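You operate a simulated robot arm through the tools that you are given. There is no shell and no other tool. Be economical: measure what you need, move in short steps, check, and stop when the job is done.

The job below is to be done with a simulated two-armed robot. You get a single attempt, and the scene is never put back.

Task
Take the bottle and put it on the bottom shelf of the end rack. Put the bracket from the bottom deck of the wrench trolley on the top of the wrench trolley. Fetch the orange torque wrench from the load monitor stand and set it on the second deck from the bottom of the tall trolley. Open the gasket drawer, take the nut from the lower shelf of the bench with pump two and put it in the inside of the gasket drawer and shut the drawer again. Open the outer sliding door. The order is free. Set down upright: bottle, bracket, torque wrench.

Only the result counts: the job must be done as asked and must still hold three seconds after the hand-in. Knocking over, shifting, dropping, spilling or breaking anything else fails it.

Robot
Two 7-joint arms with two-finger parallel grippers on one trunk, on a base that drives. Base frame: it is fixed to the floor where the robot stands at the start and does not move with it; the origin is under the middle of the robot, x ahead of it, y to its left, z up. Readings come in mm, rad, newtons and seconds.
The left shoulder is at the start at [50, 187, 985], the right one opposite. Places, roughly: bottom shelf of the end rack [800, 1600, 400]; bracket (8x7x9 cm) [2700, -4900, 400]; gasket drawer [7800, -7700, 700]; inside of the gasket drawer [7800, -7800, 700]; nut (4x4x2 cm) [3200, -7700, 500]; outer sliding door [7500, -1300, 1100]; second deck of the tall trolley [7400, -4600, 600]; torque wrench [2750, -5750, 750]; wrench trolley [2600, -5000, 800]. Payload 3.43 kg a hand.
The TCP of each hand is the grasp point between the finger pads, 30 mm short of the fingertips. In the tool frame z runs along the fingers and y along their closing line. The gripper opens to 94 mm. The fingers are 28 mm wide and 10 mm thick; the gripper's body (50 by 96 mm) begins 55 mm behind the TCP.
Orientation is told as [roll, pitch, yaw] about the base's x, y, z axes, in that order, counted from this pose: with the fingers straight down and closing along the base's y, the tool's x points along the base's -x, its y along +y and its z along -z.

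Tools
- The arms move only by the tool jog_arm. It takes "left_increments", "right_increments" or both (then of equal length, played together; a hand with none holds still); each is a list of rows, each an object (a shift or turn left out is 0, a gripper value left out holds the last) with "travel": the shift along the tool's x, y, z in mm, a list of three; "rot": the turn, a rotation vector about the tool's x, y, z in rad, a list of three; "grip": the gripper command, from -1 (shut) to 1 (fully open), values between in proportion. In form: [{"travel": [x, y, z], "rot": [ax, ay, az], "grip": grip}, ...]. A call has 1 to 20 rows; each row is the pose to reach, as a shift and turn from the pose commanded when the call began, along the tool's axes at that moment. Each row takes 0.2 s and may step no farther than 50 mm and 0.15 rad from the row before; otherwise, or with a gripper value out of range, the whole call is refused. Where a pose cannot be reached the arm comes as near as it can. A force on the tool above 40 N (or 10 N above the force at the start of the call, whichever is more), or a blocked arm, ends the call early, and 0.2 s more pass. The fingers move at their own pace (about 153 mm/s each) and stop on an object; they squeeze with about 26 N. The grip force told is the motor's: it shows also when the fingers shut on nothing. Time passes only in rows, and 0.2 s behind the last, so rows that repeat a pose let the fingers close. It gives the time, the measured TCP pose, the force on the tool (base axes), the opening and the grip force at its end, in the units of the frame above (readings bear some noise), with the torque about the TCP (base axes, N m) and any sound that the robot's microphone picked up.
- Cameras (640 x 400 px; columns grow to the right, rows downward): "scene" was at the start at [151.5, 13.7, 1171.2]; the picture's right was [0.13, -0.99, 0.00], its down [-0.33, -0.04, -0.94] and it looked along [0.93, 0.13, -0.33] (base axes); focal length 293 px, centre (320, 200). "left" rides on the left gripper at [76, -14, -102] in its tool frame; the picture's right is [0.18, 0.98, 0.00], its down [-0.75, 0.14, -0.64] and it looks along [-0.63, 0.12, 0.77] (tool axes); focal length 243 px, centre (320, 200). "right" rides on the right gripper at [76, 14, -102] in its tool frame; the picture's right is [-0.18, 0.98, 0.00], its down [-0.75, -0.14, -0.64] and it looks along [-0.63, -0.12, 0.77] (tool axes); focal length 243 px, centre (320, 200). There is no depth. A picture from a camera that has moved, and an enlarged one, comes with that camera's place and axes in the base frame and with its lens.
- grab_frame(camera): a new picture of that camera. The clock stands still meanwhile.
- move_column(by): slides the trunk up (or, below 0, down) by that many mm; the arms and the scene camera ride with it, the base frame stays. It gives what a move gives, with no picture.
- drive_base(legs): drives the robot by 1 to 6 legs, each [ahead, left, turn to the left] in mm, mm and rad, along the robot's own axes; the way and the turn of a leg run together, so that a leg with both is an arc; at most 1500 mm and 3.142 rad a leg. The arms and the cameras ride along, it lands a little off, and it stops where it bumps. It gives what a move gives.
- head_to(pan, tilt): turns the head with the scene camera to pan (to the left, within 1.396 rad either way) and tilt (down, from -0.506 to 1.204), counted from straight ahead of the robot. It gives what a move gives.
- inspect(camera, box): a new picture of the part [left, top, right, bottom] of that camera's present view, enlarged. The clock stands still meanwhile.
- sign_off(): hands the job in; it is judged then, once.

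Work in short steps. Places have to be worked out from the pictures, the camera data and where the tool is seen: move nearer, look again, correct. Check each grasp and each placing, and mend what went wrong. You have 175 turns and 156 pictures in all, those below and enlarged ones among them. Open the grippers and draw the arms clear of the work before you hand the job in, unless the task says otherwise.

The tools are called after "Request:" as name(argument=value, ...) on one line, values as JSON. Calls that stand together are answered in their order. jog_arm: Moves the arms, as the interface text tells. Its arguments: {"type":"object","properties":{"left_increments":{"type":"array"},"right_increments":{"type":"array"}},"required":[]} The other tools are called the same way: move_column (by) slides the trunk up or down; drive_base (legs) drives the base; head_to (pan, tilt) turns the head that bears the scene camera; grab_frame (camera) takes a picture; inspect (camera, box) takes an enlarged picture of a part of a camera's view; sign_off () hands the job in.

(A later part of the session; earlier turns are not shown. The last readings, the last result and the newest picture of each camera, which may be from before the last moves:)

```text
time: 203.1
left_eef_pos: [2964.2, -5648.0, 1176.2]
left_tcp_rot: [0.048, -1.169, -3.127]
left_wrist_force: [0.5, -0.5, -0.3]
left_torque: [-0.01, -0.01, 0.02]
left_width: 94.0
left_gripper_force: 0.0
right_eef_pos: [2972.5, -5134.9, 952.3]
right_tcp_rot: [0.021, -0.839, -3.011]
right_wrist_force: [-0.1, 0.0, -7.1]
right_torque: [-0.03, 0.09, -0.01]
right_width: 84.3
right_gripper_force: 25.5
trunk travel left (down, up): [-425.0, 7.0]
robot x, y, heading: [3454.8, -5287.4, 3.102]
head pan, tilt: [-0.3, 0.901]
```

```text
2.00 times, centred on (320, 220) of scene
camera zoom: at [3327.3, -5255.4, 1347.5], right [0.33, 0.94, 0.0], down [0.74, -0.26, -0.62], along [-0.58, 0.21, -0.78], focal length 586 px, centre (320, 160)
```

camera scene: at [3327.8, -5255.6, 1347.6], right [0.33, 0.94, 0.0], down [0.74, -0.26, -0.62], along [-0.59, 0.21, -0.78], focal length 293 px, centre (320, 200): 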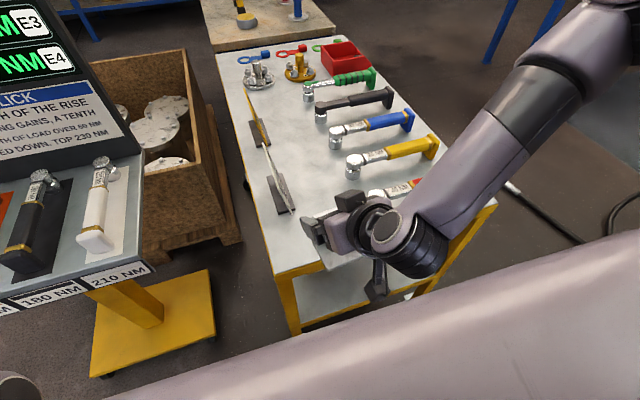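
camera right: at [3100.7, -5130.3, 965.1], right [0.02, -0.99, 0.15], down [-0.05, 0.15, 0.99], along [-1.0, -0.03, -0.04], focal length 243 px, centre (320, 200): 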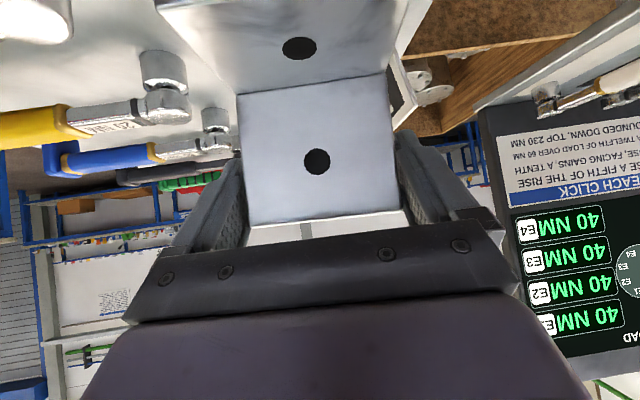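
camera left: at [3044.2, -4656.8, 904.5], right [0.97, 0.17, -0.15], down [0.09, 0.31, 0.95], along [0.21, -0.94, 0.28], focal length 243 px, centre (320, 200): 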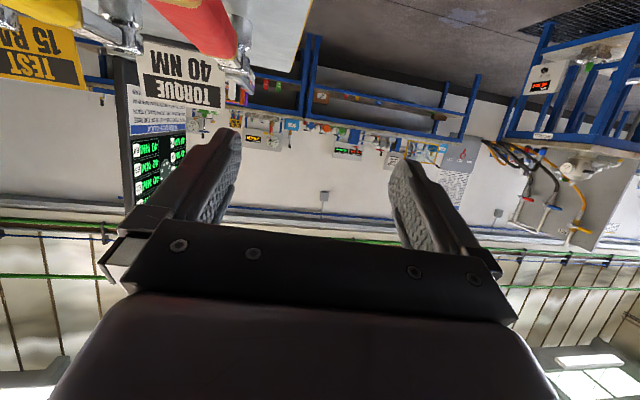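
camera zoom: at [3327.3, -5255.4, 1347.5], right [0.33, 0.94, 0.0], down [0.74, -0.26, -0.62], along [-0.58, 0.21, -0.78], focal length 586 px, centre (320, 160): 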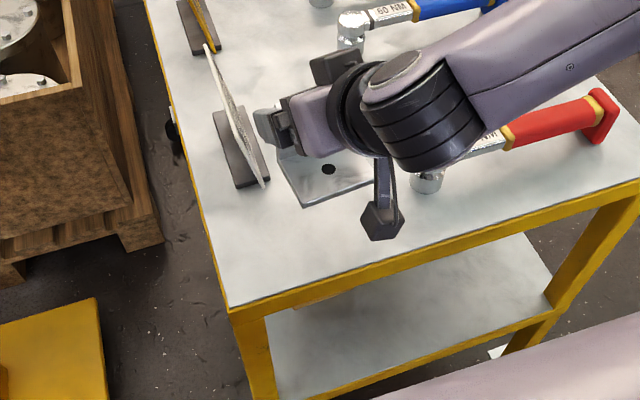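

The sign's near end is close to the left finger's landing point, so I shift 25 mm in +y and 8 mm back while lowering 60 mm.

Request:
jog_arm(right_increments=[{"travel": [7, -24, -8]}, {"travel": [22, -24, 5]}, {"travel": [37, -24, 19]}, {"travel": [52, -24, 32]}])

Request:
grab_frame(camera="right")

Request:
inspect(camera="scene", box=[200, 120, 440, 320])

```text
time: 204.1
left_eef_pos: [2964.0, -5647.2, 1178.2]
left_tcp_rot: [0.05, -1.168, -3.128]
left_wrist_force: [-0.4, 0.6, -0.7]
left_torque: [0.0, -0.04, -0.02]
left_width: 93.8
left_gripper_force: 0.1
right_eef_pos: [2980.3, -5113.6, 920.9]
right_tcp_rot: [0.022, -0.839, -3.012]
right_wrist_force: [-0.3, 0.1, -7.5]
right_torque: [0.01, 0.09, -0.01]
right_width: 84.1
right_gripper_force: 25.8
right hand out of reach, approached as far as the arm can: row 3, 4
trunk travel left (down, up): [-425.0, 7.0]
robot x, y, heading: [3458.5, -5281.1, 3.099]
head pan, tilt: [-0.3, 0.901]
```

```text
78 pictures are left
camera right: at [3109.5, -5108.3, 934.0], right [0.02, -0.99, 0.15], down [-0.05, 0.15, 0.99], along [-1.0, -0.03, -0.04], focal length 243 px, centre (320, 200)
```

right: 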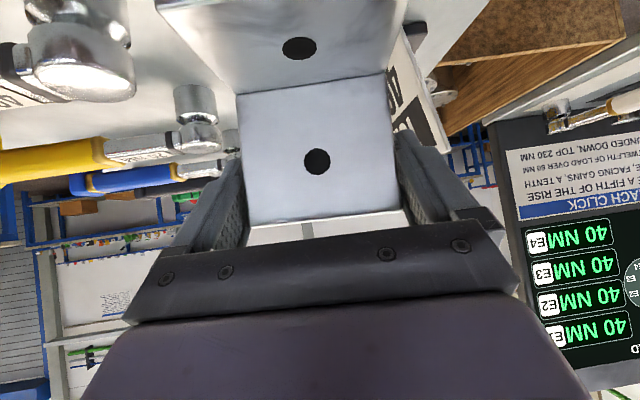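

```text
2.00 times, centred on (320, 220) of scene
camera zoom: at [3327.6, -5255.5, 1347.5], right [0.33, 0.94, 0.0], down [0.74, -0.26, -0.62], along [-0.59, 0.21, -0.78], focal length 586 px, centre (320, 160)
```

zoom: 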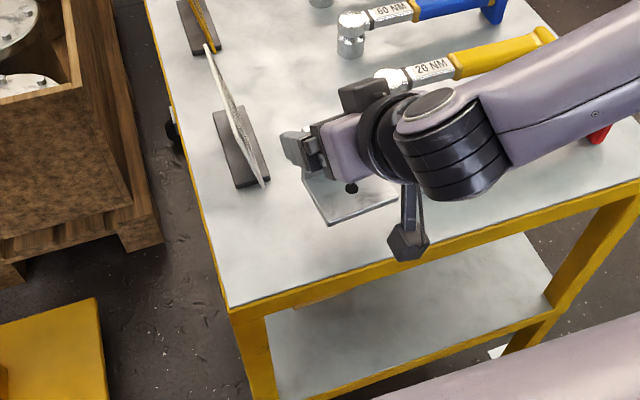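

Clear on both sides. I lower with the trunk: 35 mm then in small steps watching the force.

Request:
move_column(by=-38)

Request:
move_column(by=-6)

Request:
inspect(camera="scene", box=[260, 160, 420, 260])

```text
time: 204.9
left_eef_pos: [2962.6, -5647.7, 1138.8]
left_tcp_rot: [0.05, -1.168, -3.127]
left_wrist_force: [-0.1, -0.4, -0.4]
left_torque: [0.04, -0.02, 0.0]
left_width: 94.2
left_gripper_force: 0.0
right_eef_pos: [2981.1, -5113.9, 883.6]
right_tcp_rot: [0.02, -0.84, -3.01]
right_wrist_force: [0.5, 0.7, -7.2]
right_torque: [0.01, 0.15, 0.0]
right_width: 84.4
right_gripper_force: 26.3
trunk travel left (down, up): [-387.0, 45.0]
robot x, y, heading: [3455.6, -5285.9, 3.107]
head pan, tilt: [-0.3, 0.901]
```

```text
time: 205.4
left_eef_pos: [2963.1, -5647.0, 1132.9]
left_tcp_rot: [0.049, -1.169, -3.129]
left_wrist_force: [-0.5, 0.0, -0.1]
left_torque: [-0.01, 0.03, 0.03]
left_width: 94.0
left_gripper_force: 0.0
right_eef_pos: [2980.0, -5114.3, 879.0]
right_tcp_rot: [0.021, -0.84, -3.01]
right_wrist_force: [-0.4, -0.6, -7.9]
right_torque: [-0.01, 0.1, 0.04]
right_width: 84.1
right_gripper_force: 25.9
trunk travel left (down, up): [-381.0, 51.0]
robot x, y, heading: [3457.2, -5282.9, 3.1]
head pan, tilt: [-0.3, 0.901]
```

```text
4.00 times, centred on (340, 210) of scene
camera zoom: at [3327.9, -5255.5, 1303.5], right [0.33, 0.94, 0.0], down [0.74, -0.26, -0.62], along [-0.59, 0.21, -0.78], focal length 1172 px, centre (240, 160)
```

zoom: 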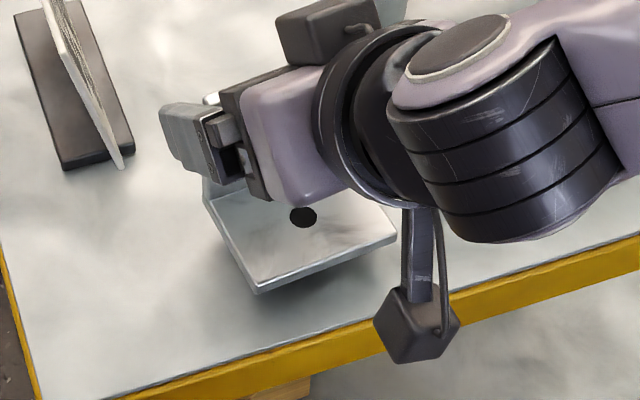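

No contact yet; a small gap remains. I continue down in small steps.

Request:
move_column(by=-6)

Request:
move_column(by=-4)

Request:
move_column(by=-4)

```text
time: 206.0
left_eef_pos: [2963.1, -5646.4, 1126.8]
left_tcp_rot: [0.05, -1.17, -3.127]
left_wrist_force: [-1.0, -0.7, -0.2]
left_torque: [0.01, 0.0, -0.02]
left_width: 93.9
left_gripper_force: 0.0
right_eef_pos: [2980.8, -5114.6, 871.9]
right_tcp_rot: [0.02, -0.841, -3.012]
right_wrist_force: [-1.0, 0.6, -7.7]
right_torque: [0.01, 0.11, -0.05]
right_width: 84.2
right_gripper_force: 26.3
trunk travel left (down, up): [-375.0, 57.0]
robot x, y, heading: [3460.1, -5286.3, 3.101]
head pan, tilt: [-0.3, 0.901]
```

```text
time: 206.5
left_eef_pos: [2963.4, -5648.2, 1122.9]
left_tcp_rot: [0.049, -1.169, -3.128]
left_wrist_force: [0.4, -0.8, -1.0]
left_torque: [0.01, -0.03, -0.01]
left_width: 94.0
left_gripper_force: 0.0
right_eef_pos: [2981.5, -5113.2, 869.0]
right_tcp_rot: [0.022, -0.838, -3.01]
right_wrist_force: [0.4, 0.2, -6.9]
right_torque: [-0.02, 0.12, -0.03]
right_width: 84.2
right_gripper_force: 26.0
trunk travel left (down, up): [-371.0, 61.0]
robot x, y, heading: [3455.9, -5283.9, 3.1]
head pan, tilt: [-0.3, 0.901]
```

```text
time: 207.1
left_eef_pos: [2963.4, -5648.6, 1118.4]
left_tcp_rot: [0.049, -1.17, -3.129]
left_wrist_force: [0.7, 0.6, 0.4]
left_torque: [0.01, 0.0, -0.02]
left_width: 93.9
left_gripper_force: 0.2
right_eef_pos: [2981.2, -5113.7, 865.5]
right_tcp_rot: [0.021, -0.842, -3.012]
right_wrist_force: [-0.3, -0.7, -6.2]
right_torque: [0.06, 0.16, -0.01]
right_width: 84.4
right_gripper_force: 25.7
trunk travel left (down, up): [-367.0, 65.0]
robot x, y, heading: [3453.5, -5284.4, 3.103]
head pan, tilt: [-0.3, 0.901]
```

Force just begins to fall (−6.2). A few more millimetres.

Request:
move_column(by=-3)

Request:
move_column(by=-3)

Request:
inspect(camera="scene", box=[260, 160, 420, 260])

```text
time: 207.6
left_eef_pos: [2964.1, -5648.1, 1116.3]
left_tcp_rot: [0.048, -1.169, -3.126]
left_wrist_force: [-0.9, -0.5, 0.0]
left_torque: [0.01, -0.01, -0.04]
left_width: 94.0
left_gripper_force: 0.1
right_eef_pos: [2982.0, -5114.7, 863.7]
right_tcp_rot: [0.022, -0.847, -3.011]
right_wrist_force: [3.6, -0.2, 6.8]
right_torque: [0.5, 0.03, -0.14]
right_width: 84.4
right_gripper_force: 26.4
trunk travel left (down, up): [-364.0, 68.0]
robot x, y, heading: [3453.7, -5285.6, 3.108]
head pan, tilt: [-0.3, 0.901]
```

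```text
time: 208.1
left_eef_pos: [2963.2, -5649.4, 1113.9]
left_tcp_rot: [0.045, -1.172, -3.124]
left_wrist_force: [0.4, 0.4, 0.4]
left_torque: [-0.01, 0.02, -0.03]
left_width: 94.0
left_gripper_force: 0.0
right_eef_pos: [2981.0, -5117.7, 861.1]
right_tcp_rot: [0.023, -0.846, -3.007]
right_wrist_force: [2.0, -7.2, 13.9]
right_torque: [0.4, 0.15, 0.0]
right_width: 84.8
right_gripper_force: 25.7
trunk travel left (down, up): [-361.0, 71.0]
robot x, y, heading: [3451.8, -5282.2, 3.102]
head pan, tilt: [-0.3, 0.901]
```

```text
4.00 times, centred on (340, 210) of scene
camera zoom: at [3329.6, -5257.0, 1283.9], right [0.33, 0.94, 0.0], down [0.74, -0.26, -0.62], along [-0.59, 0.21, -0.78], focal length 1172 px, centre (240, 160)
```

zoom: 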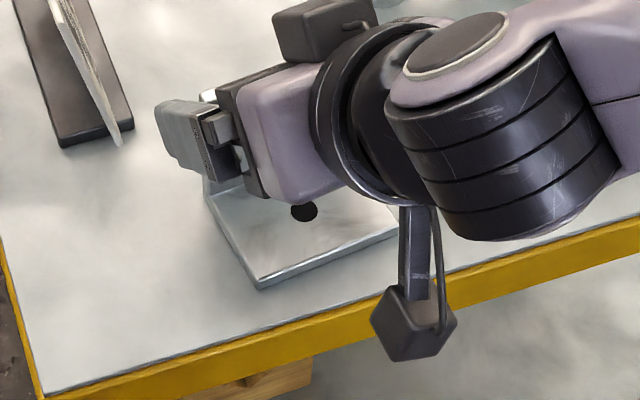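

It is on the deck. I relieve 2 mm, open, and withdraw along the tool axis (back and up).

Request:
move_column(by=2)

Request:
jog_arm(right_increments=[{"grip": 0.9}, {"grip": 1}, {"grip": 1}])

Request:
jog_arm(right_increments=[{"travel": [0, 0, -20]}, {"travel": [0, 0, -50]}, {"travel": [-10, 0, -90]}, {"travel": [-20, 0, -130]}])

Request:
grab_frame(camera="scene")

```text
time: 208.6
left_eef_pos: [2964.4, -5648.8, 1114.3]
left_tcp_rot: [0.044, -1.169, -3.124]
left_wrist_force: [0.0, 0.3, -0.2]
left_torque: [0.02, -0.02, 0.01]
left_width: 94.0
left_gripper_force: 0.1
right_eef_pos: [2980.6, -5115.3, 861.3]
right_tcp_rot: [0.019, -0.844, -3.008]
right_wrist_force: [-2.0, -5.9, 9.1]
right_torque: [0.11, 0.32, 0.1]
right_width: 84.6
right_gripper_force: 26.3
trunk travel left (down, up): [-363.0, 69.0]
robot x, y, heading: [3458.7, -5281.8, 3.099]
head pan, tilt: [-0.3, 0.901]
```

```text
time: 209.4
left_eef_pos: [2963.8, -5647.8, 1115.6]
left_tcp_rot: [0.05, -1.169, -3.126]
left_wrist_force: [0.1, 0.3, 0.4]
left_torque: [0.01, -0.01, 0.0]
left_width: 93.9
left_gripper_force: 0.1
right_eef_pos: [2980.6, -5113.6, 860.3]
right_tcp_rot: [0.02, -0.84, -3.009]
right_wrist_force: [-1.2, 0.8, 0.0]
right_torque: [0.01, -0.02, -0.01]
right_width: 94.0
right_gripper_force: 0.1
trunk travel left (down, up): [-363.0, 69.0]
robot x, y, heading: [3458.7, -5286.4, 3.104]
head pan, tilt: [-0.3, 0.901]
```

```text
time: 210.4
left_eef_pos: [2962.9, -5647.7, 1116.6]
left_tcp_rot: [0.049, -1.169, -3.125]
left_wrist_force: [-0.1, 0.4, -0.7]
left_torque: [0.01, 0.02, -0.01]
left_width: 94.1
left_gripper_force: 0.1
right_eef_pos: [3066.8, -5098.0, 958.7]
right_tcp_rot: [0.02, -0.841, -3.01]
right_wrist_force: [-0.9, 0.5, -0.2]
right_torque: [0.01, -0.02, 0.0]
right_width: 94.2
right_gripper_force: 0.1
trunk travel left (down, up): [-363.0, 69.0]
robot x, y, heading: [3454.4, -5284.6, 3.1]
head pan, tilt: [-0.3, 0.901]
```

```text
74 pictures are left
camera scene: at [3328.6, -5255.7, 1285.6], right [0.33, 0.94, 0.0], down [0.74, -0.26, -0.62], along [-0.59, 0.21, -0.78], focal length 293 px, centre (320, 200)
```

scene: 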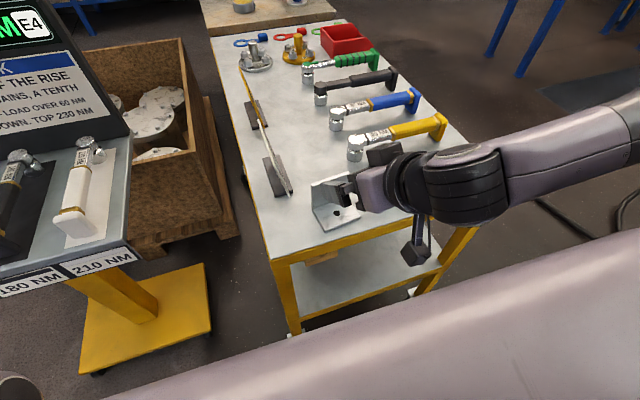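

The bracket stands upright on the trolley top. Next the orange wrench (≈x 2610–2850, y≈−5910, z≈770 on the monitor stand). I back off, turn the right hand vertical, and shift left (−y) to face the stand.

Request:
drive_base(legs=[[-300, 0, 0.037]])

Request:
jog_arm(right_increments=[{"travel": [-10, 0, 5], "rot": [0, 0.14, 0]}, {"travel": [-25, 0, 10], "rot": [0, 0.28, 0]}, {"travel": [-40, 0, 15], "rot": [0, 0.42, 0]}, {"travel": [-55, 0, 20], "rot": [0, 0.56, 0]}, {"travel": [-70, 0, 30], "rot": [0, 0.7, 0]}, {"travel": [-85, 0, 40], "rot": [0, 0.84, 0]}])

Request:
drive_base(legs=[[0, 700, 0]])

Request:
head_to(pan=-0.1, tilt=0.6)

Request:
grab_frame(camera="scene")

```text
time: 212.5
left_eef_pos: [3293.9, -5674.8, 1114.4]
left_tcp_rot: [0.048, -1.169, -3.079]
left_wrist_force: [0.1, -0.2, 0.1]
left_torque: [0.0, -0.01, 0.0]
left_width: 94.0
left_gripper_force: 0.0
right_eef_pos: [3369.0, -5121.1, 957.9]
right_tcp_rot: [0.021, -0.841, -2.963]
right_wrist_force: [0.3, 0.2, -1.4]
right_torque: [-0.01, 0.02, 0.01]
right_width: 94.1
right_gripper_force: 0.1
trunk travel left (down, up): [-363.0, 69.0]
robot x, y, heading: [3769.6, -5289.7, -3.128]
head pan, tilt: [-0.3, 0.901]
```

```text
time: 213.9
left_eef_pos: [3293.8, -5676.0, 1114.5]
left_tcp_rot: [0.046, -1.171, -3.078]
left_wrist_force: [0.4, -0.7, -0.1]
left_torque: [-0.02, 0.01, -0.01]
left_width: 94.0
left_gripper_force: 0.0
right_eef_pos: [3283.9, -5137.4, 995.0]
right_tcp_rot: [0.014, 0.002, -2.945]
right_wrist_force: [0.1, -1.0, -0.9]
right_torque: [0.0, 0.0, 0.0]
right_width: 94.2
right_gripper_force: 0.0
trunk travel left (down, up): [-363.0, 69.0]
robot x, y, heading: [3771.8, -5291.2, -3.129]
head pan, tilt: [-0.3, 0.901]
```

```text
time: 217.7
left_eef_pos: [3311.1, -6369.4, 1115.2]
left_tcp_rot: [0.049, -1.169, -3.062]
left_wrist_force: [0.0, 0.0, 0.2]
left_torque: [0.01, -0.01, -0.01]
left_width: 94.1
left_gripper_force: 0.0
right_eef_pos: [3293.5, -5830.5, 995.7]
right_tcp_rot: [0.014, -0.001, -2.933]
right_wrist_force: [-0.7, 0.5, -0.2]
right_torque: [0.01, 0.0, 0.02]
right_width: 94.0
right_gripper_force: 0.1
trunk travel left (down, up): [-363.0, 69.0]
robot x, y, heading: [3778.1, -5974.0, -3.117]
head pan, tilt: [-0.3, 0.901]
```

```text
time: 218.5
left_eef_pos: [3310.4, -6368.0, 1115.3]
left_tcp_rot: [0.05, -1.17, -3.065]
left_wrist_force: [-0.4, -0.1, -0.4]
left_torque: [-0.01, 0.01, -0.01]
left_width: 94.2
left_gripper_force: 0.1
right_eef_pos: [3293.9, -5830.9, 994.5]
right_tcp_rot: [0.015, -0.002, -2.933]
right_wrist_force: [0.4, -0.4, -0.5]
right_torque: [-0.02, 0.0, -0.02]
right_width: 93.9
right_gripper_force: 0.0
trunk travel left (down, up): [-363.0, 69.0]
robot x, y, heading: [3778.1, -5973.7, -3.117]
head pan, tilt: [-0.099, 0.6]
```

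```text
73 pictures are left
camera scene: at [3634.6, -5967.8, 1310.3], right [0.08, 1.0, 0.0], down [0.56, -0.04, -0.82], along [-0.82, 0.06, -0.57], focal length 293 px, centre (320, 200)
```

scene: 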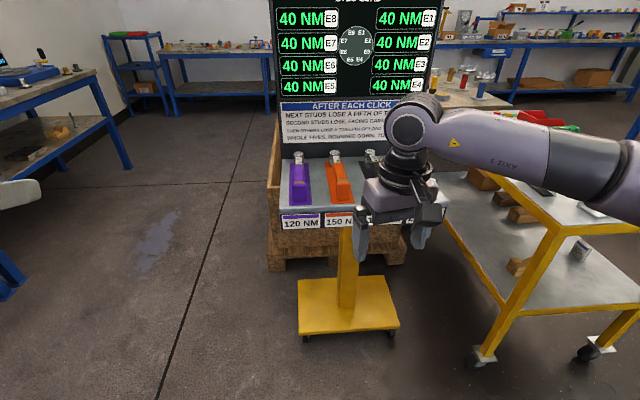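

Orange wrench now estimated: handle end (2862, −5853), head (≈2570, −5830). I rotate the right hand to align with it and drive 400 mm ahead.

Request:
drive_base(legs=[[400, 0, -0.02]])

Request:
jog_arm(right_increments=[{"rot": [0, 0, 0.1]}, {"rot": [0, 0, 0.2]}])

Request:
grab_frame(camera="right")

Request:
grab_frame(camera="scene")

```text
time: 221.0
left_eef_pos: [2901.2, -6360.6, 1116.1]
left_tcp_rot: [0.049, -1.169, -3.089]
left_wrist_force: [0.1, 0.0, -0.5]
left_torque: [0.02, -0.02, 0.0]
left_width: 94.1
left_gripper_force: 0.1
right_eef_pos: [2896.4, -5822.3, 996.3]
right_tcp_rot: [0.014, 0.0, -2.958]
right_wrist_force: [0.2, -0.3, -0.4]
right_torque: [0.0, -0.04, 0.01]
right_width: 94.0
right_gripper_force: 0.1
trunk travel left (down, up): [-363.0, 69.0]
robot x, y, heading: [3377.3, -5979.7, 3.136]
head pan, tilt: [-0.099, 0.6]
```

```text
time: 221.6
left_eef_pos: [2901.1, -6360.5, 1114.8]
left_tcp_rot: [0.049, -1.17, -3.089]
left_wrist_force: [0.2, 0.4, 0.1]
left_torque: [0.02, 0.05, -0.04]
left_width: 93.9
left_gripper_force: 0.0
right_eef_pos: [2897.8, -5822.2, 994.2]
right_tcp_rot: [0.014, 0.003, 3.124]
right_wrist_force: [0.2, 0.5, 0.6]
right_torque: [-0.04, -0.01, 0.0]
right_width: 94.0
right_gripper_force: 0.1
trunk travel left (down, up): [-363.0, 69.0]
robot x, y, heading: [3383.7, -5978.1, 3.138]
head pan, tilt: [-0.099, 0.6]
```

```text
72 pictures are left
camera right: at [2973.5, -5835.5, 1098.2], right [-0.2, -0.98, 0.01], down [-0.75, 0.16, 0.64], along [-0.63, 0.12, -0.77], focal length 243 px, centre (320, 200)
```

right: 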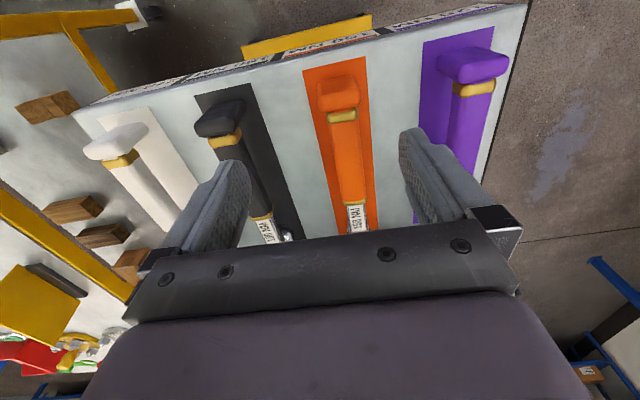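

```text
71 pictures are left
camera scene: at [3234.7, -5968.5, 1310.4], right [0.1, 0.99, 0.0], down [0.56, -0.06, -0.83], along [-0.82, 0.08, -0.56], focal length 293 px, centre (320, 200)
```

scene: 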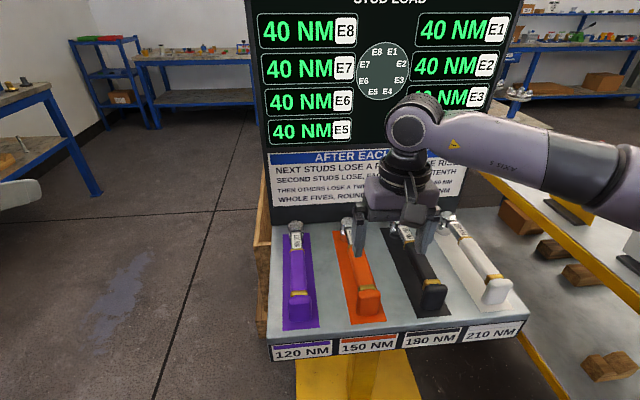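

The orange wrench runs along x at y≈−5842, handle from x≈2870 to ≈2690. I drive 110 mm ahead, shift the hand, and look again.

Request:
drive_base(legs=[[110, 0, 0]])

Request:
jog_arm(right_increments=[{"travel": [-20, 10, 0]}, {"travel": [-43, 20, 0]}])

Request:
move_column(by=-130)

Request:
grab_frame(camera="right")

Request:
grab_frame(camera="scene")

```text
time: 222.8
left_eef_pos: [2792.6, -6360.9, 1114.0]
left_tcp_rot: [0.049, -1.168, -3.091]
left_wrist_force: [-0.2, -0.3, 0.4]
left_torque: [0.0, 0.0, -0.01]
left_width: 94.0
left_gripper_force: 0.0
right_eef_pos: [2788.7, -5822.4, 993.8]
right_tcp_rot: [0.014, 0.002, 3.125]
right_wrist_force: [1.0, 0.3, 0.1]
right_torque: [0.03, 0.02, -0.01]
right_width: 94.1
right_gripper_force: 0.0
trunk travel left (down, up): [-363.0, 69.0]
robot x, y, heading: [3271.5, -5974.7, 3.149]
head pan, tilt: [-0.099, 0.6]
```

```text
time: 223.4
left_eef_pos: [2793.2, -6360.4, 1115.0]
left_tcp_rot: [0.048, -1.171, -3.088]
left_wrist_force: [-0.2, -0.2, -1.0]
left_torque: [-0.04, 0.01, 0.01]
left_width: 94.0
left_gripper_force: 0.1
right_eef_pos: [2745.2, -5845.8, 994.8]
right_tcp_rot: [0.014, 0.003, 3.128]
right_wrist_force: [0.0, -0.2, 0.5]
right_torque: [-0.02, 0.02, 0.04]
right_width: 93.8
right_gripper_force: 0.1
trunk travel left (down, up): [-363.0, 69.0]
robot x, y, heading: [3272.4, -5975.1, 3.141]
head pan, tilt: [-0.099, 0.6]
```

```text
time: 225.0
left_eef_pos: [2793.4, -6361.0, 986.3]
left_tcp_rot: [0.047, -1.17, -3.089]
left_wrist_force: [-0.3, 0.1, 0.6]
left_torque: [-0.01, 0.03, 0.03]
left_width: 93.8
left_gripper_force: 0.1
right_eef_pos: [2745.6, -5843.9, 865.3]
right_tcp_rot: [0.014, 0.003, 3.125]
right_wrist_force: [-0.2, -0.6, -1.0]
right_torque: [-0.01, -0.01, -0.01]
right_width: 94.0
right_gripper_force: 0.1
trunk travel left (down, up): [-233.0, 199.0]
robot x, y, heading: [3273.0, -5979.9, 3.137]
head pan, tilt: [-0.099, 0.6]
```

```text
70 pictures are left
camera right: at [2821.9, -5857.3, 968.6], right [-0.2, -0.98, 0.01], down [-0.75, 0.16, 0.64], along [-0.63, 0.12, -0.77], focal length 243 px, centre (320, 200)
```

right: 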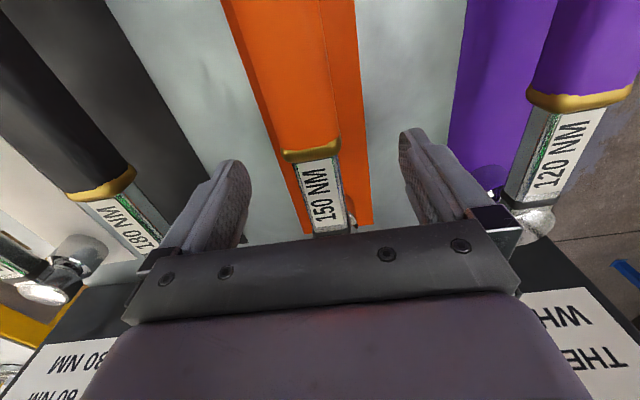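

```text
69 pictures are left
camera scene: at [3127.2, -5968.5, 1180.5], right [0.1, 0.99, 0.0], down [0.56, -0.06, -0.83], along [-0.82, 0.08, -0.56], focal length 293 px, centre (320, 200)
```

scene: 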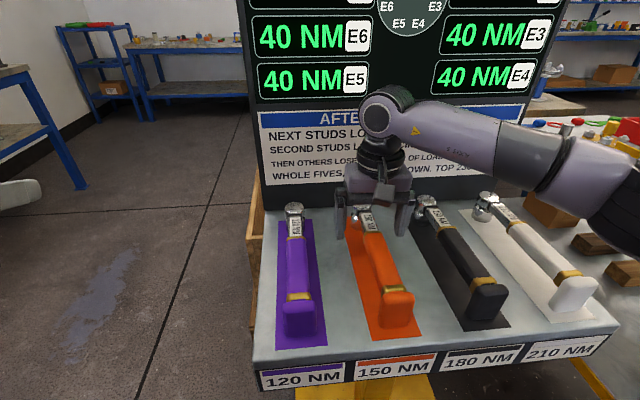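

Axis at y≈−5832, so I shift 12 mm right and lower 65 mm toward the handle.

Request:
jog_arm(right_increments=[{"travel": [0, -12, 0]}])

Request:
move_column(by=-65)

Request:
grab_frame(camera="right")

Request:
inspect(camera="scene", box=[270, 120, 510, 320])

```text
time: 225.4
left_eef_pos: [2793.5, -6359.9, 985.0]
left_tcp_rot: [0.048, -1.17, -3.089]
left_wrist_force: [0.2, -0.6, 0.3]
left_torque: [0.01, -0.01, -0.01]
left_width: 94.0
left_gripper_force: 0.0
right_eef_pos: [2745.1, -5833.4, 864.8]
right_tcp_rot: [0.015, 0.0, 3.125]
right_wrist_force: [-0.4, -0.7, 0.2]
right_torque: [0.01, -0.01, -0.01]
right_width: 93.9
right_gripper_force: 0.1
trunk travel left (down, up): [-233.0, 199.0]
robot x, y, heading: [3271.8, -5978.9, 3.14]
head pan, tilt: [-0.099, 0.6]
```

```text
time: 226.1
left_eef_pos: [2794.3, -6359.5, 939.9]
left_tcp_rot: [0.047, -1.171, -3.089]
left_wrist_force: [0.1, 0.1, 0.4]
left_torque: [-0.01, -0.01, -0.01]
left_width: 94.2
left_gripper_force: 0.2
right_eef_pos: [2745.1, -5833.7, 830.9]
right_tcp_rot: [0.014, -0.012, 3.125]
right_wrist_force: [9.6, 0.0, 12.3]
right_torque: [0.61, -0.46, -0.58]
right_width: 93.8
right_gripper_force: 0.1
trunk travel left (down, up): [-187.0, 245.0]
robot x, y, heading: [3274.5, -5978.6, 3.141]
head pan, tilt: [-0.099, 0.6]
stopped: the force on the tool passed its limit (the readings are from after the stop); the commanded pose is now the measured one
```

```text
68 pictures are left
camera right: at [2823.8, -5846.1, 933.2], right [-0.2, -0.98, 0.02], down [-0.74, 0.16, 0.65], along [-0.64, 0.12, -0.76], focal length 243 px, centre (320, 200)
```

right: 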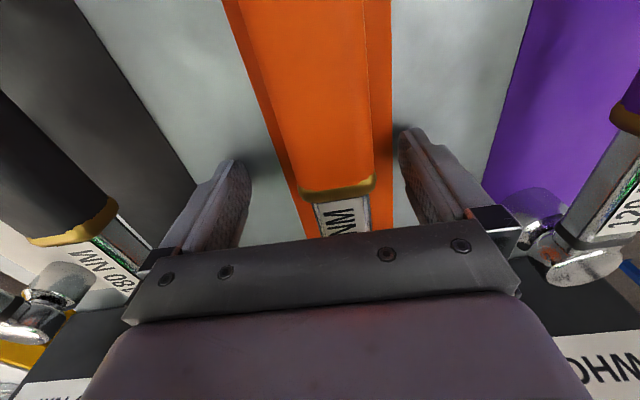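

```text
2.00 times, centred on (390, 220) of scene
camera zoom: at [3128.8, -5968.6, 1134.4], right [0.1, 0.99, 0.0], down [0.56, -0.06, -0.83], along [-0.82, 0.08, -0.56], focal length 586 px, centre (180, 160)
```

zoom: 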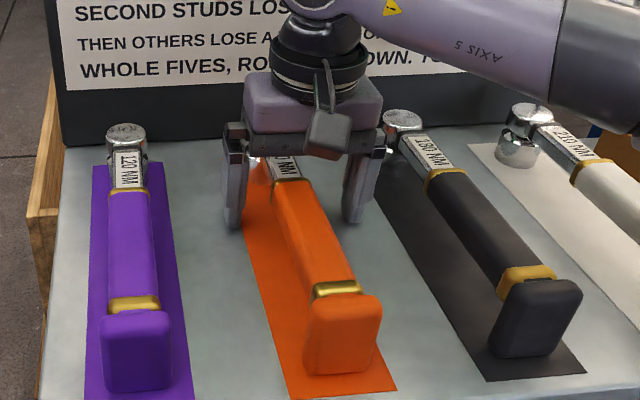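

Fingertips touched the stand surface at z≈800. I raise 5 mm, shift 22 mm back along the handle and 5 mm left, then close.

Request:
move_column(by=6)

Request:
jog_arm(right_increments=[{"travel": [12, 3, 0], "grip": 1}, {"travel": [22, 5, 0], "grip": 1}, {"travel": [22, 5, 0], "grip": -1}, {"travel": [22, 5, 0], "grip": -1}, {"travel": [22, 5, 0], "grip": -1}, {"travel": [22, 5, 0], "grip": -1}])

Request:
grab_frame(camera="right")

```text
time: 226.6
left_eef_pos: [2792.4, -6359.6, 945.7]
left_tcp_rot: [0.047, -1.17, -3.09]
left_wrist_force: [0.7, 0.7, -0.7]
left_torque: [0.04, 0.03, 0.01]
left_width: 94.1
left_gripper_force: 0.1
right_eef_pos: [2743.0, -5831.7, 834.3]
right_tcp_rot: [0.013, -0.01, 3.126]
right_wrist_force: [0.1, 0.4, -0.2]
right_torque: [-0.01, 0.0, -0.03]
right_width: 94.2
right_gripper_force: 0.1
trunk travel left (down, up): [-193.0, 239.0]
robot x, y, heading: [3274.3, -5979.2, 3.147]
head pan, tilt: [-0.099, 0.6]
```

```text
time: 228.0
left_eef_pos: [2793.0, -6360.6, 945.0]
left_tcp_rot: [0.046, -1.169, -3.085]
left_wrist_force: [0.4, 0.1, 0.4]
left_torque: [0.01, 0.01, 0.01]
left_width: 93.9
left_gripper_force: 0.0
right_eef_pos: [2764.3, -5839.2, 833.8]
right_tcp_rot: [0.015, -0.012, 3.126]
right_wrist_force: [-0.3, -8.4, 3.4]
right_torque: [-0.09, -0.01, -0.15]
right_width: 36.2
right_gripper_force: 25.8
trunk travel left (down, up): [-193.0, 239.0]
robot x, y, heading: [3273.1, -5979.5, 3.142]
head pan, tilt: [-0.099, 0.6]
```

```text
66 pictures are left
camera right: at [2842.6, -5852.5, 936.8], right [-0.2, -0.98, 0.02], down [-0.74, 0.16, 0.65], along [-0.64, 0.12, -0.76], focal length 243 px, centre (320, 200)
```

right: 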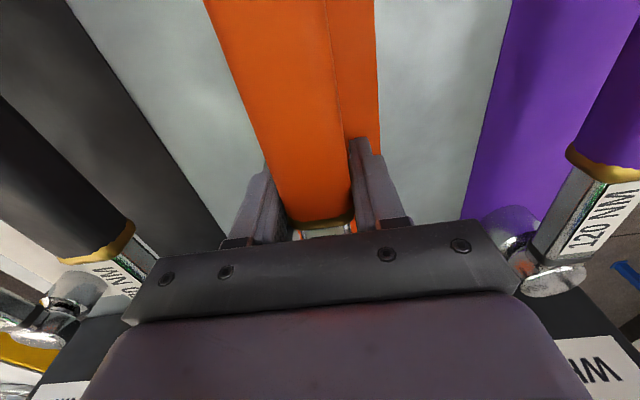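

Gripped at 36 mm on the handle. I lift 60 mm and check hold and tilt.

Request:
move_column(by=60)

Request:
grab_frame(camera="scene")

```text
time: 229.0
left_eef_pos: [2792.4, -6360.2, 1004.4]
left_tcp_rot: [0.048, -1.167, -3.09]
left_wrist_force: [0.3, -0.1, -0.6]
left_torque: [-0.01, 0.0, -0.01]
left_width: 93.8
left_gripper_force: 0.0
right_eef_pos: [2764.0, -5837.2, 892.3]
right_tcp_rot: [0.013, -0.012, 3.125]
right_wrist_force: [0.5, 0.7, -6.1]
right_torque: [0.03, 0.21, 0.05]
right_width: 36.1
right_gripper_force: 26.0
trunk travel left (down, up): [-253.0, 179.0]
robot x, y, heading: [3270.6, -5979.2, 3.138]
head pan, tilt: [-0.099, 0.6]
```

```text
65 pictures are left
camera scene: at [3126.5, -5968.3, 1200.4], right [0.1, 0.99, 0.0], down [0.56, -0.06, -0.82], along [-0.82, 0.08, -0.57], focal length 293 px, centre (320, 200)
```

scene: 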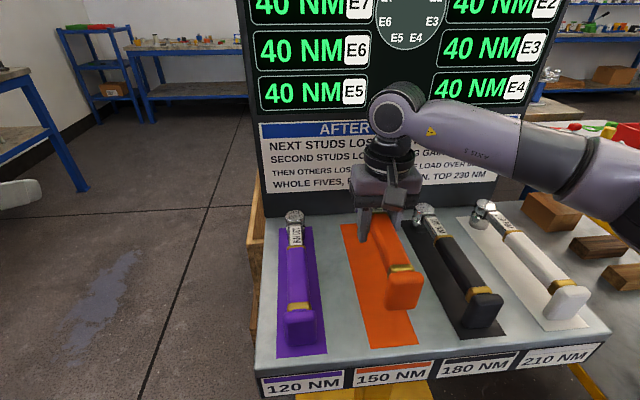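

Held well. I raise 100 mm more, back away from the stand, and turn to face +x to find the tall trolley.

Request:
move_column(by=110)

Request:
drive_base(legs=[[-430, 0, 0], [0, 0, -1.57], [0, 0, -1.57]])

Request:
head_to(pan=0.25, tilt=0.25)

Request:
grab_frame(camera="scene")

```text
time: 230.5
left_eef_pos: [2792.5, -6359.8, 1114.0]
left_tcp_rot: [0.048, -1.168, -3.089]
left_wrist_force: [-0.3, 0.1, 0.1]
left_torque: [0.0, -0.02, 0.0]
left_width: 94.0
left_gripper_force: 0.0
right_eef_pos: [2763.6, -5838.6, 1003.7]
right_tcp_rot: [0.015, -0.011, 3.126]
right_wrist_force: [-0.2, 0.2, -6.2]
right_torque: [0.01, 0.19, -0.01]
right_width: 36.5
right_gripper_force: 26.1
trunk travel left (down, up): [-363.0, 69.0]
robot x, y, heading: [3270.8, -5975.2, 3.144]
head pan, tilt: [-0.099, 0.6]
```

```text
time: 240.9
left_eef_pos: [4209.1, -5621.2, 1115.5]
left_tcp_rot: [0.049, -1.169, 0.005]
left_wrist_force: [-0.3, -0.1, -0.5]
left_torque: [0.0, -0.01, 0.01]
left_width: 94.2
left_gripper_force: 0.1
right_eef_pos: [4212.9, -6144.1, 1002.8]
right_tcp_rot: [0.013, -0.01, -0.064]
right_wrist_force: [-0.7, -0.4, -4.4]
right_torque: [0.01, -0.16, -0.04]
right_width: 36.1
right_gripper_force: 25.8
trunk travel left (down, up): [-363.0, 69.0]
robot x, y, heading: [3713.7, -5980.8, -0.05]
head pan, tilt: [-0.099, 0.6]
```

```text
time: 241.7
left_eef_pos: [4208.4, -5621.1, 1115.3]
left_tcp_rot: [0.049, -1.169, 0.005]
left_wrist_force: [0.1, 0.0, -0.5]
left_torque: [0.0, -0.02, -0.01]
left_width: 94.1
left_gripper_force: 0.0
right_eef_pos: [4212.7, -6143.9, 1004.1]
right_tcp_rot: [0.014, -0.01, -0.063]
right_wrist_force: [0.2, -0.3, -5.6]
right_torque: [-0.01, -0.17, -0.02]
right_width: 36.3
right_gripper_force: 25.7
trunk travel left (down, up): [-363.0, 69.0]
robot x, y, heading: [3713.3, -5977.5, -0.05]
head pan, tilt: [0.25, 0.25]
```

```text
64 pictures are left
camera scene: at [3862.8, -5963.1, 1342.5], right [0.2, -0.98, 0.0], down [-0.24, -0.05, -0.97], along [0.95, 0.19, -0.25], focal length 293 px, centre (320, 200)
```

scene: 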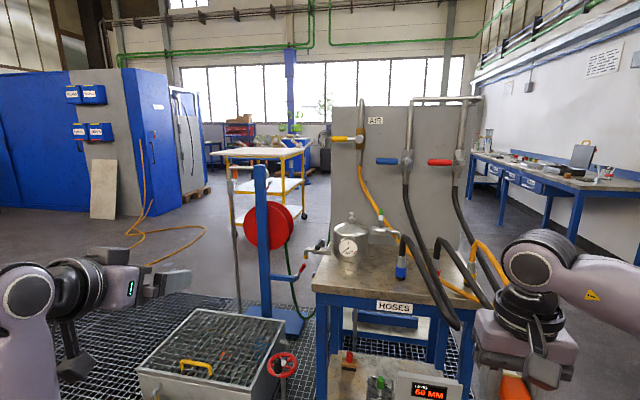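

The tall yellow trolley is beyond the hose table. I route via y≈−4500 to avoid the grated box, then along +x.

Request:
drive_base(legs=[[0, 1450, 0.05], [1300, 0, 0], [1100, 0, 0]])

Request:
head_to(pan=-0.05, tilt=0.4)

Request:
grab_frame(camera="scene")

```text
time: 255.3
left_eef_pos: [5599.9, -4253.7, 1114.6]
left_tcp_rot: [0.046, -1.169, -0.01]
left_wrist_force: [-0.2, -0.1, 0.4]
left_torque: [0.02, 0.02, -0.03]
left_width: 94.2
left_gripper_force: 0.0
right_eef_pos: [5595.2, -4777.5, 1001.5]
right_tcp_rot: [0.013, -0.008, -0.078]
right_wrist_force: [-0.5, 0.1, -6.4]
right_torque: [0.0, -0.17, 0.0]
right_width: 36.3
right_gripper_force: 26.1
trunk travel left (down, up): [-363.0, 69.0]
robot x, y, heading: [5097.3, -4606.3, -0.061]
head pan, tilt: [0.25, 0.25]
stopped in leg 2: the robot was blocked; the commanded pose is now the measured one
```

```text
time: 256.1
left_eef_pos: [5601.0, -4253.0, 1115.7]
left_tcp_rot: [0.047, -1.168, -0.009]
left_wrist_force: [0.2, -0.4, 0.4]
left_torque: [0.0, 0.04, -0.01]
left_width: 93.8
left_gripper_force: 0.1
right_eef_pos: [5596.8, -4776.7, 1001.6]
right_tcp_rot: [0.013, -0.01, -0.077]
right_wrist_force: [0.0, 0.2, -5.3]
right_torque: [-0.02, -0.18, -0.02]
right_width: 36.3
right_gripper_force: 26.2
trunk travel left (down, up): [-363.0, 69.0]
robot x, y, heading: [5096.1, -4605.1, -0.063]
head pan, tilt: [-0.051, 0.4]
```

```text
63 pictures are left
camera scene: at [5249.0, -4617.9, 1328.7], right [-0.11, -0.99, 0.0], down [-0.39, 0.04, -0.92], along [0.92, -0.1, -0.39], focal length 293 px, centre (320, 200)
```

scene: 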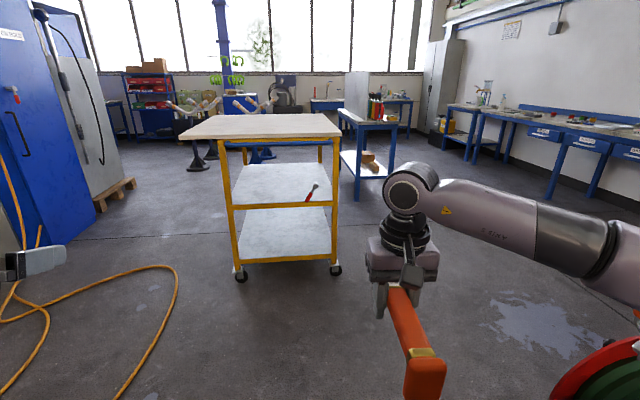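

The base touched the hose-reel stand on the right. I step left 230 mm and continue; trolley front is x≈7045, y −4923…−4235, with a red tool on its middle deck near (7130, −4760).

Request:
drive_base(legs=[[-40, 60, 0.06], [0, 220, 0], [1050, 0, 0]])

Request:
head_to(pan=0.0, tilt=0.5)

Request:
grab_frame(camera="scene")

```text
time: 263.4
left_eef_pos: [6585.6, -3949.5, 1115.3]
left_tcp_rot: [0.046, -1.17, 0.046]
left_wrist_force: [-0.2, 0.1, -0.1]
left_torque: [0.0, 0.01, 0.0]
left_width: 94.1
left_gripper_force: 0.0
right_eef_pos: [6610.4, -4471.1, 1003.1]
right_tcp_rot: [0.013, -0.008, -0.025]
right_wrist_force: [0.9, 0.0, -6.5]
right_torque: [-0.02, -0.18, -0.02]
right_width: 36.2
right_gripper_force: 25.7
trunk travel left (down, up): [-363.0, 69.0]
robot x, y, heading: [6103.4, -4325.9, -0.009]
head pan, tilt: [-0.051, 0.4]
```

```text
time: 264.0
left_eef_pos: [6584.5, -3949.9, 1114.6]
left_tcp_rot: [0.047, -1.171, 0.045]
left_wrist_force: [1.2, 0.3, 0.9]
left_torque: [0.02, 0.03, 0.0]
left_width: 94.1
left_gripper_force: 0.1
right_eef_pos: [6609.6, -4472.5, 1002.7]
right_tcp_rot: [0.013, -0.008, -0.025]
right_wrist_force: [-0.2, 0.9, -5.6]
right_torque: [0.01, -0.17, 0.0]
right_width: 36.1
right_gripper_force: 25.7
trunk travel left (down, up): [-363.0, 69.0]
robot x, y, heading: [6100.2, -4325.9, -0.012]
head pan, tilt: [0.0, 0.499]
```

```text
62 pictures are left
camera scene: at [6253.1, -4327.8, 1319.5], right [-0.01, -1.0, 0.0], down [-0.48, 0.0, -0.88], along [0.88, -0.01, -0.48], focal length 293 px, centre (320, 200)
```

scene: 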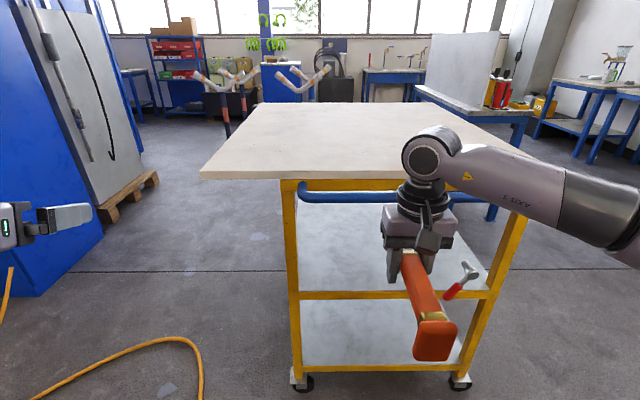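

I zoom to see the blue bar under the trolley top and the space above the middle deck.

Request:
inspect(camera="scene", box=[190, 90, 540, 310])

```text
1.82 times, centred on (365, 200) of scene
camera zoom: at [6253.1, -4327.8, 1319.5], right [-0.01, -1.0, 0.0], down [-0.48, 0.0, -0.88], along [0.88, -0.01, -0.48], focal length 533 px, centre (238, 200)
```

zoom: 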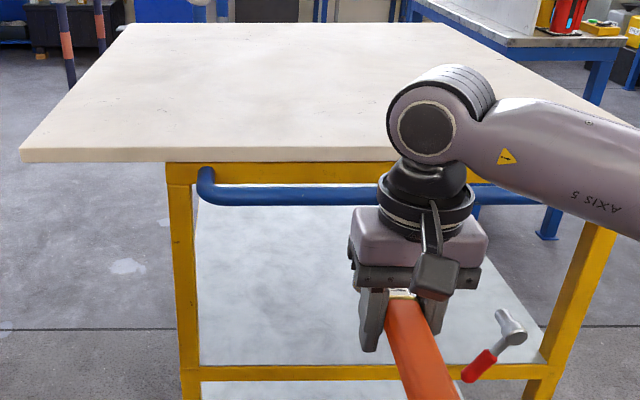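

There's a push bar at z≈940; my wrist top will be ≈815, so it fits. I extend the arm 70 mm, lower the trunk fully in front, and look at levels.

Request:
jog_arm(right_increments=[{"travel": [-35, 0, 0]}, {"travel": [-70, 0, 0]}])

Request:
move_column(by=-360)

Request:
drive_base(legs=[[180, 0, 0]])

Request:
grab_frame(camera="scene")

```text
time: 264.6
left_eef_pos: [6586.0, -3951.2, 1116.1]
left_tcp_rot: [0.048, -1.17, 0.045]
left_wrist_force: [0.9, 0.0, 0.1]
left_torque: [0.01, 0.01, -0.03]
left_width: 94.3
left_gripper_force: 0.0
right_eef_pos: [6677.9, -4474.8, 1001.3]
right_tcp_rot: [0.013, -0.008, -0.023]
right_wrist_force: [-0.9, -0.6, -6.3]
right_torque: [-0.01, -0.15, 0.0]
right_width: 36.2
right_gripper_force: 26.1
trunk travel left (down, up): [-363.0, 69.0]
robot x, y, heading: [6101.7, -4326.1, -0.012]
head pan, tilt: [0.0, 0.499]
```

```text
time: 268.1
left_eef_pos: [6585.2, -3948.6, 755.0]
left_tcp_rot: [0.047, -1.17, 0.045]
left_wrist_force: [-0.4, 0.7, 0.0]
left_torque: [0.03, 0.01, -0.02]
left_width: 93.9
left_gripper_force: 0.0
right_eef_pos: [6679.6, -4474.8, 641.7]
right_tcp_rot: [0.014, -0.01, -0.024]
right_wrist_force: [0.2, 0.8, -6.4]
right_torque: [0.01, -0.15, 0.01]
right_width: 36.3
right_gripper_force: 26.4
trunk travel left (down, up): [-3.0, 429.0]
robot x, y, heading: [6099.5, -4329.5, -0.011]
head pan, tilt: [0.0, 0.499]
```

```text
time: 269.6
left_eef_pos: [6766.7, -3955.6, 754.2]
left_tcp_rot: [0.048, -1.168, 0.04]
left_wrist_force: [0.3, -0.3, 0.0]
left_torque: [0.01, 0.0, 0.06]
left_width: 93.8
left_gripper_force: 0.1
right_eef_pos: [6856.5, -4479.9, 641.8]
right_tcp_rot: [0.013, -0.008, -0.03]
right_wrist_force: [-0.1, 0.2, -6.5]
right_torque: [0.01, -0.18, -0.04]
right_width: 36.0
right_gripper_force: 25.9
trunk travel left (down, up): [-3.0, 429.0]
robot x, y, heading: [6279.7, -4331.7, -0.012]
head pan, tilt: [0.0, 0.499]
```

```text
60 pictures are left
camera scene: at [6432.5, -4330.7, 959.5], right [-0.01, -1.0, 0.0], down [-0.48, 0.01, -0.88], along [0.88, -0.01, -0.48], focal length 293 px, centre (320, 200)
```

scene: 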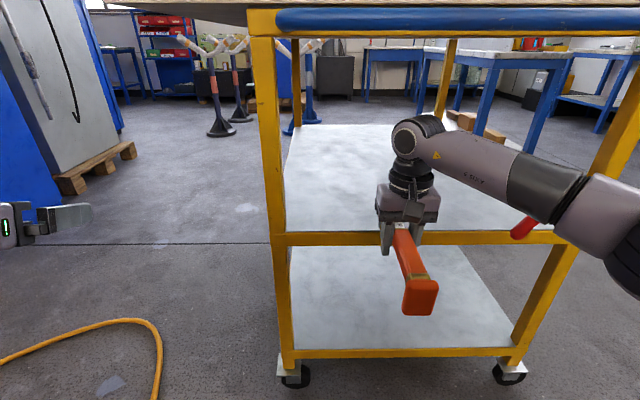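

Deck z≈556, wrench bottom ≈608: enough clearance. I drive in 335 mm.

Request:
drive_base(legs=[[180, 0, 0], [155, 0, 0]])

Request:
grab_frame(camera="scene")

```text
time: 272.1
left_eef_pos: [7101.7, -3961.0, 754.7]
left_tcp_rot: [0.046, -1.168, 0.035]
left_wrist_force: [-0.3, 0.5, 0.1]
left_torque: [-0.02, 0.02, -0.03]
left_width: 94.1
left_gripper_force: 0.0
right_eef_pos: [7189.5, -4488.6, 643.5]
right_tcp_rot: [0.013, -0.009, -0.032]
right_wrist_force: [-0.4, 0.5, -5.7]
right_torque: [0.02, -0.19, -0.01]
right_width: 36.2
right_gripper_force: 26.3
trunk travel left (down, up): [-3.0, 429.0]
robot x, y, heading: [6620.4, -4333.2, -0.021]
head pan, tilt: [0.0, 0.499]
```

```text
59 pictures are left
camera scene: at [6766.1, -4336.4, 959.5], right [-0.02, -1.0, 0.0], down [-0.48, 0.01, -0.88], along [0.88, -0.02, -0.48], focal length 293 px, centre (320, 200)
```

scene: 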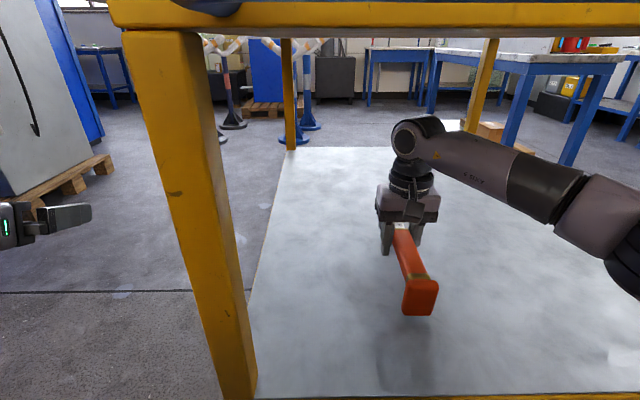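

Inside, clear of the legs. I lower 45 mm, then feel for the deck.

Request:
jog_arm(right_increments=[{"travel": [0, 0, 25]}, {"travel": [0, 0, 44]}])

Request:
jog_arm(right_increments=[{"travel": [0, 0, 4]}, {"travel": [0, 0, 4]}])

Request:
jog_arm(right_increments=[{"travel": [0, 0, 3]}, {"travel": [0, 0, 3]}])

```text
time: 272.6
left_eef_pos: [7100.7, -3961.2, 757.3]
left_tcp_rot: [0.045, -1.17, 0.037]
left_wrist_force: [1.0, -0.1, -0.8]
left_torque: [-0.01, -0.01, 0.02]
left_width: 93.9
left_gripper_force: 0.1
right_eef_pos: [7191.3, -4487.0, 630.6]
right_tcp_rot: [0.019, -0.024, -0.031]
right_wrist_force: [-9.0, -2.3, 15.8]
right_torque: [-0.49, 0.67, -0.06]
right_width: 36.6
right_gripper_force: 26.4
trunk travel left (down, up): [-3.0, 429.0]
robot x, y, heading: [6616.3, -4338.4, -0.016]
head pan, tilt: [0.0, 0.499]
stopped in row 2 (right hand): the force on the tool passed its limit (the readings are from after the stop); the commanded pose is now the measured one
```

```text
time: 273.1
left_eef_pos: [7100.6, -3961.7, 757.0]
left_tcp_rot: [0.044, -1.17, 0.039]
left_wrist_force: [-0.8, 0.6, 0.5]
left_torque: [0.02, 0.0, -0.01]
left_width: 93.9
left_gripper_force: 0.1
right_eef_pos: [7190.7, -4486.8, 630.6]
right_tcp_rot: [0.02, -0.028, -0.034]
right_wrist_force: [-8.2, -0.7, 15.3]
right_torque: [-0.5, 0.93, 0.04]
right_width: 36.4
right_gripper_force: 26.1
trunk travel left (down, up): [-3.0, 429.0]
robot x, y, heading: [6618.6, -4335.7, -0.02]
head pan, tilt: [0.0, 0.499]
stopped in row 2 (right hand): the force on the tool passed its limit (the readings are from after the stop); the commanded pose is now the measured one
```

```text
time: 273.8
left_eef_pos: [7100.5, -3961.1, 756.3]
left_tcp_rot: [0.044, -1.171, 0.039]
left_wrist_force: [0.4, -0.7, 0.4]
left_torque: [0.01, 0.01, -0.04]
left_width: 94.0
left_gripper_force: 0.0
right_eef_pos: [7190.4, -4487.6, 631.9]
right_tcp_rot: [0.024, -0.033, -0.036]
right_wrist_force: [-9.9, -0.5, 15.9]
right_torque: [-0.53, 1.02, -0.08]
right_width: 36.2
right_gripper_force: 25.5
trunk travel left (down, up): [-3.0, 429.0]
robot x, y, heading: [6615.5, -4338.7, -0.024]
head pan, tilt: [0.0, 0.499]
stopped in row 2 (right hand): the force on the tool passed its limit (the readings are from after the stop); the commanded pose is now the measured one
```

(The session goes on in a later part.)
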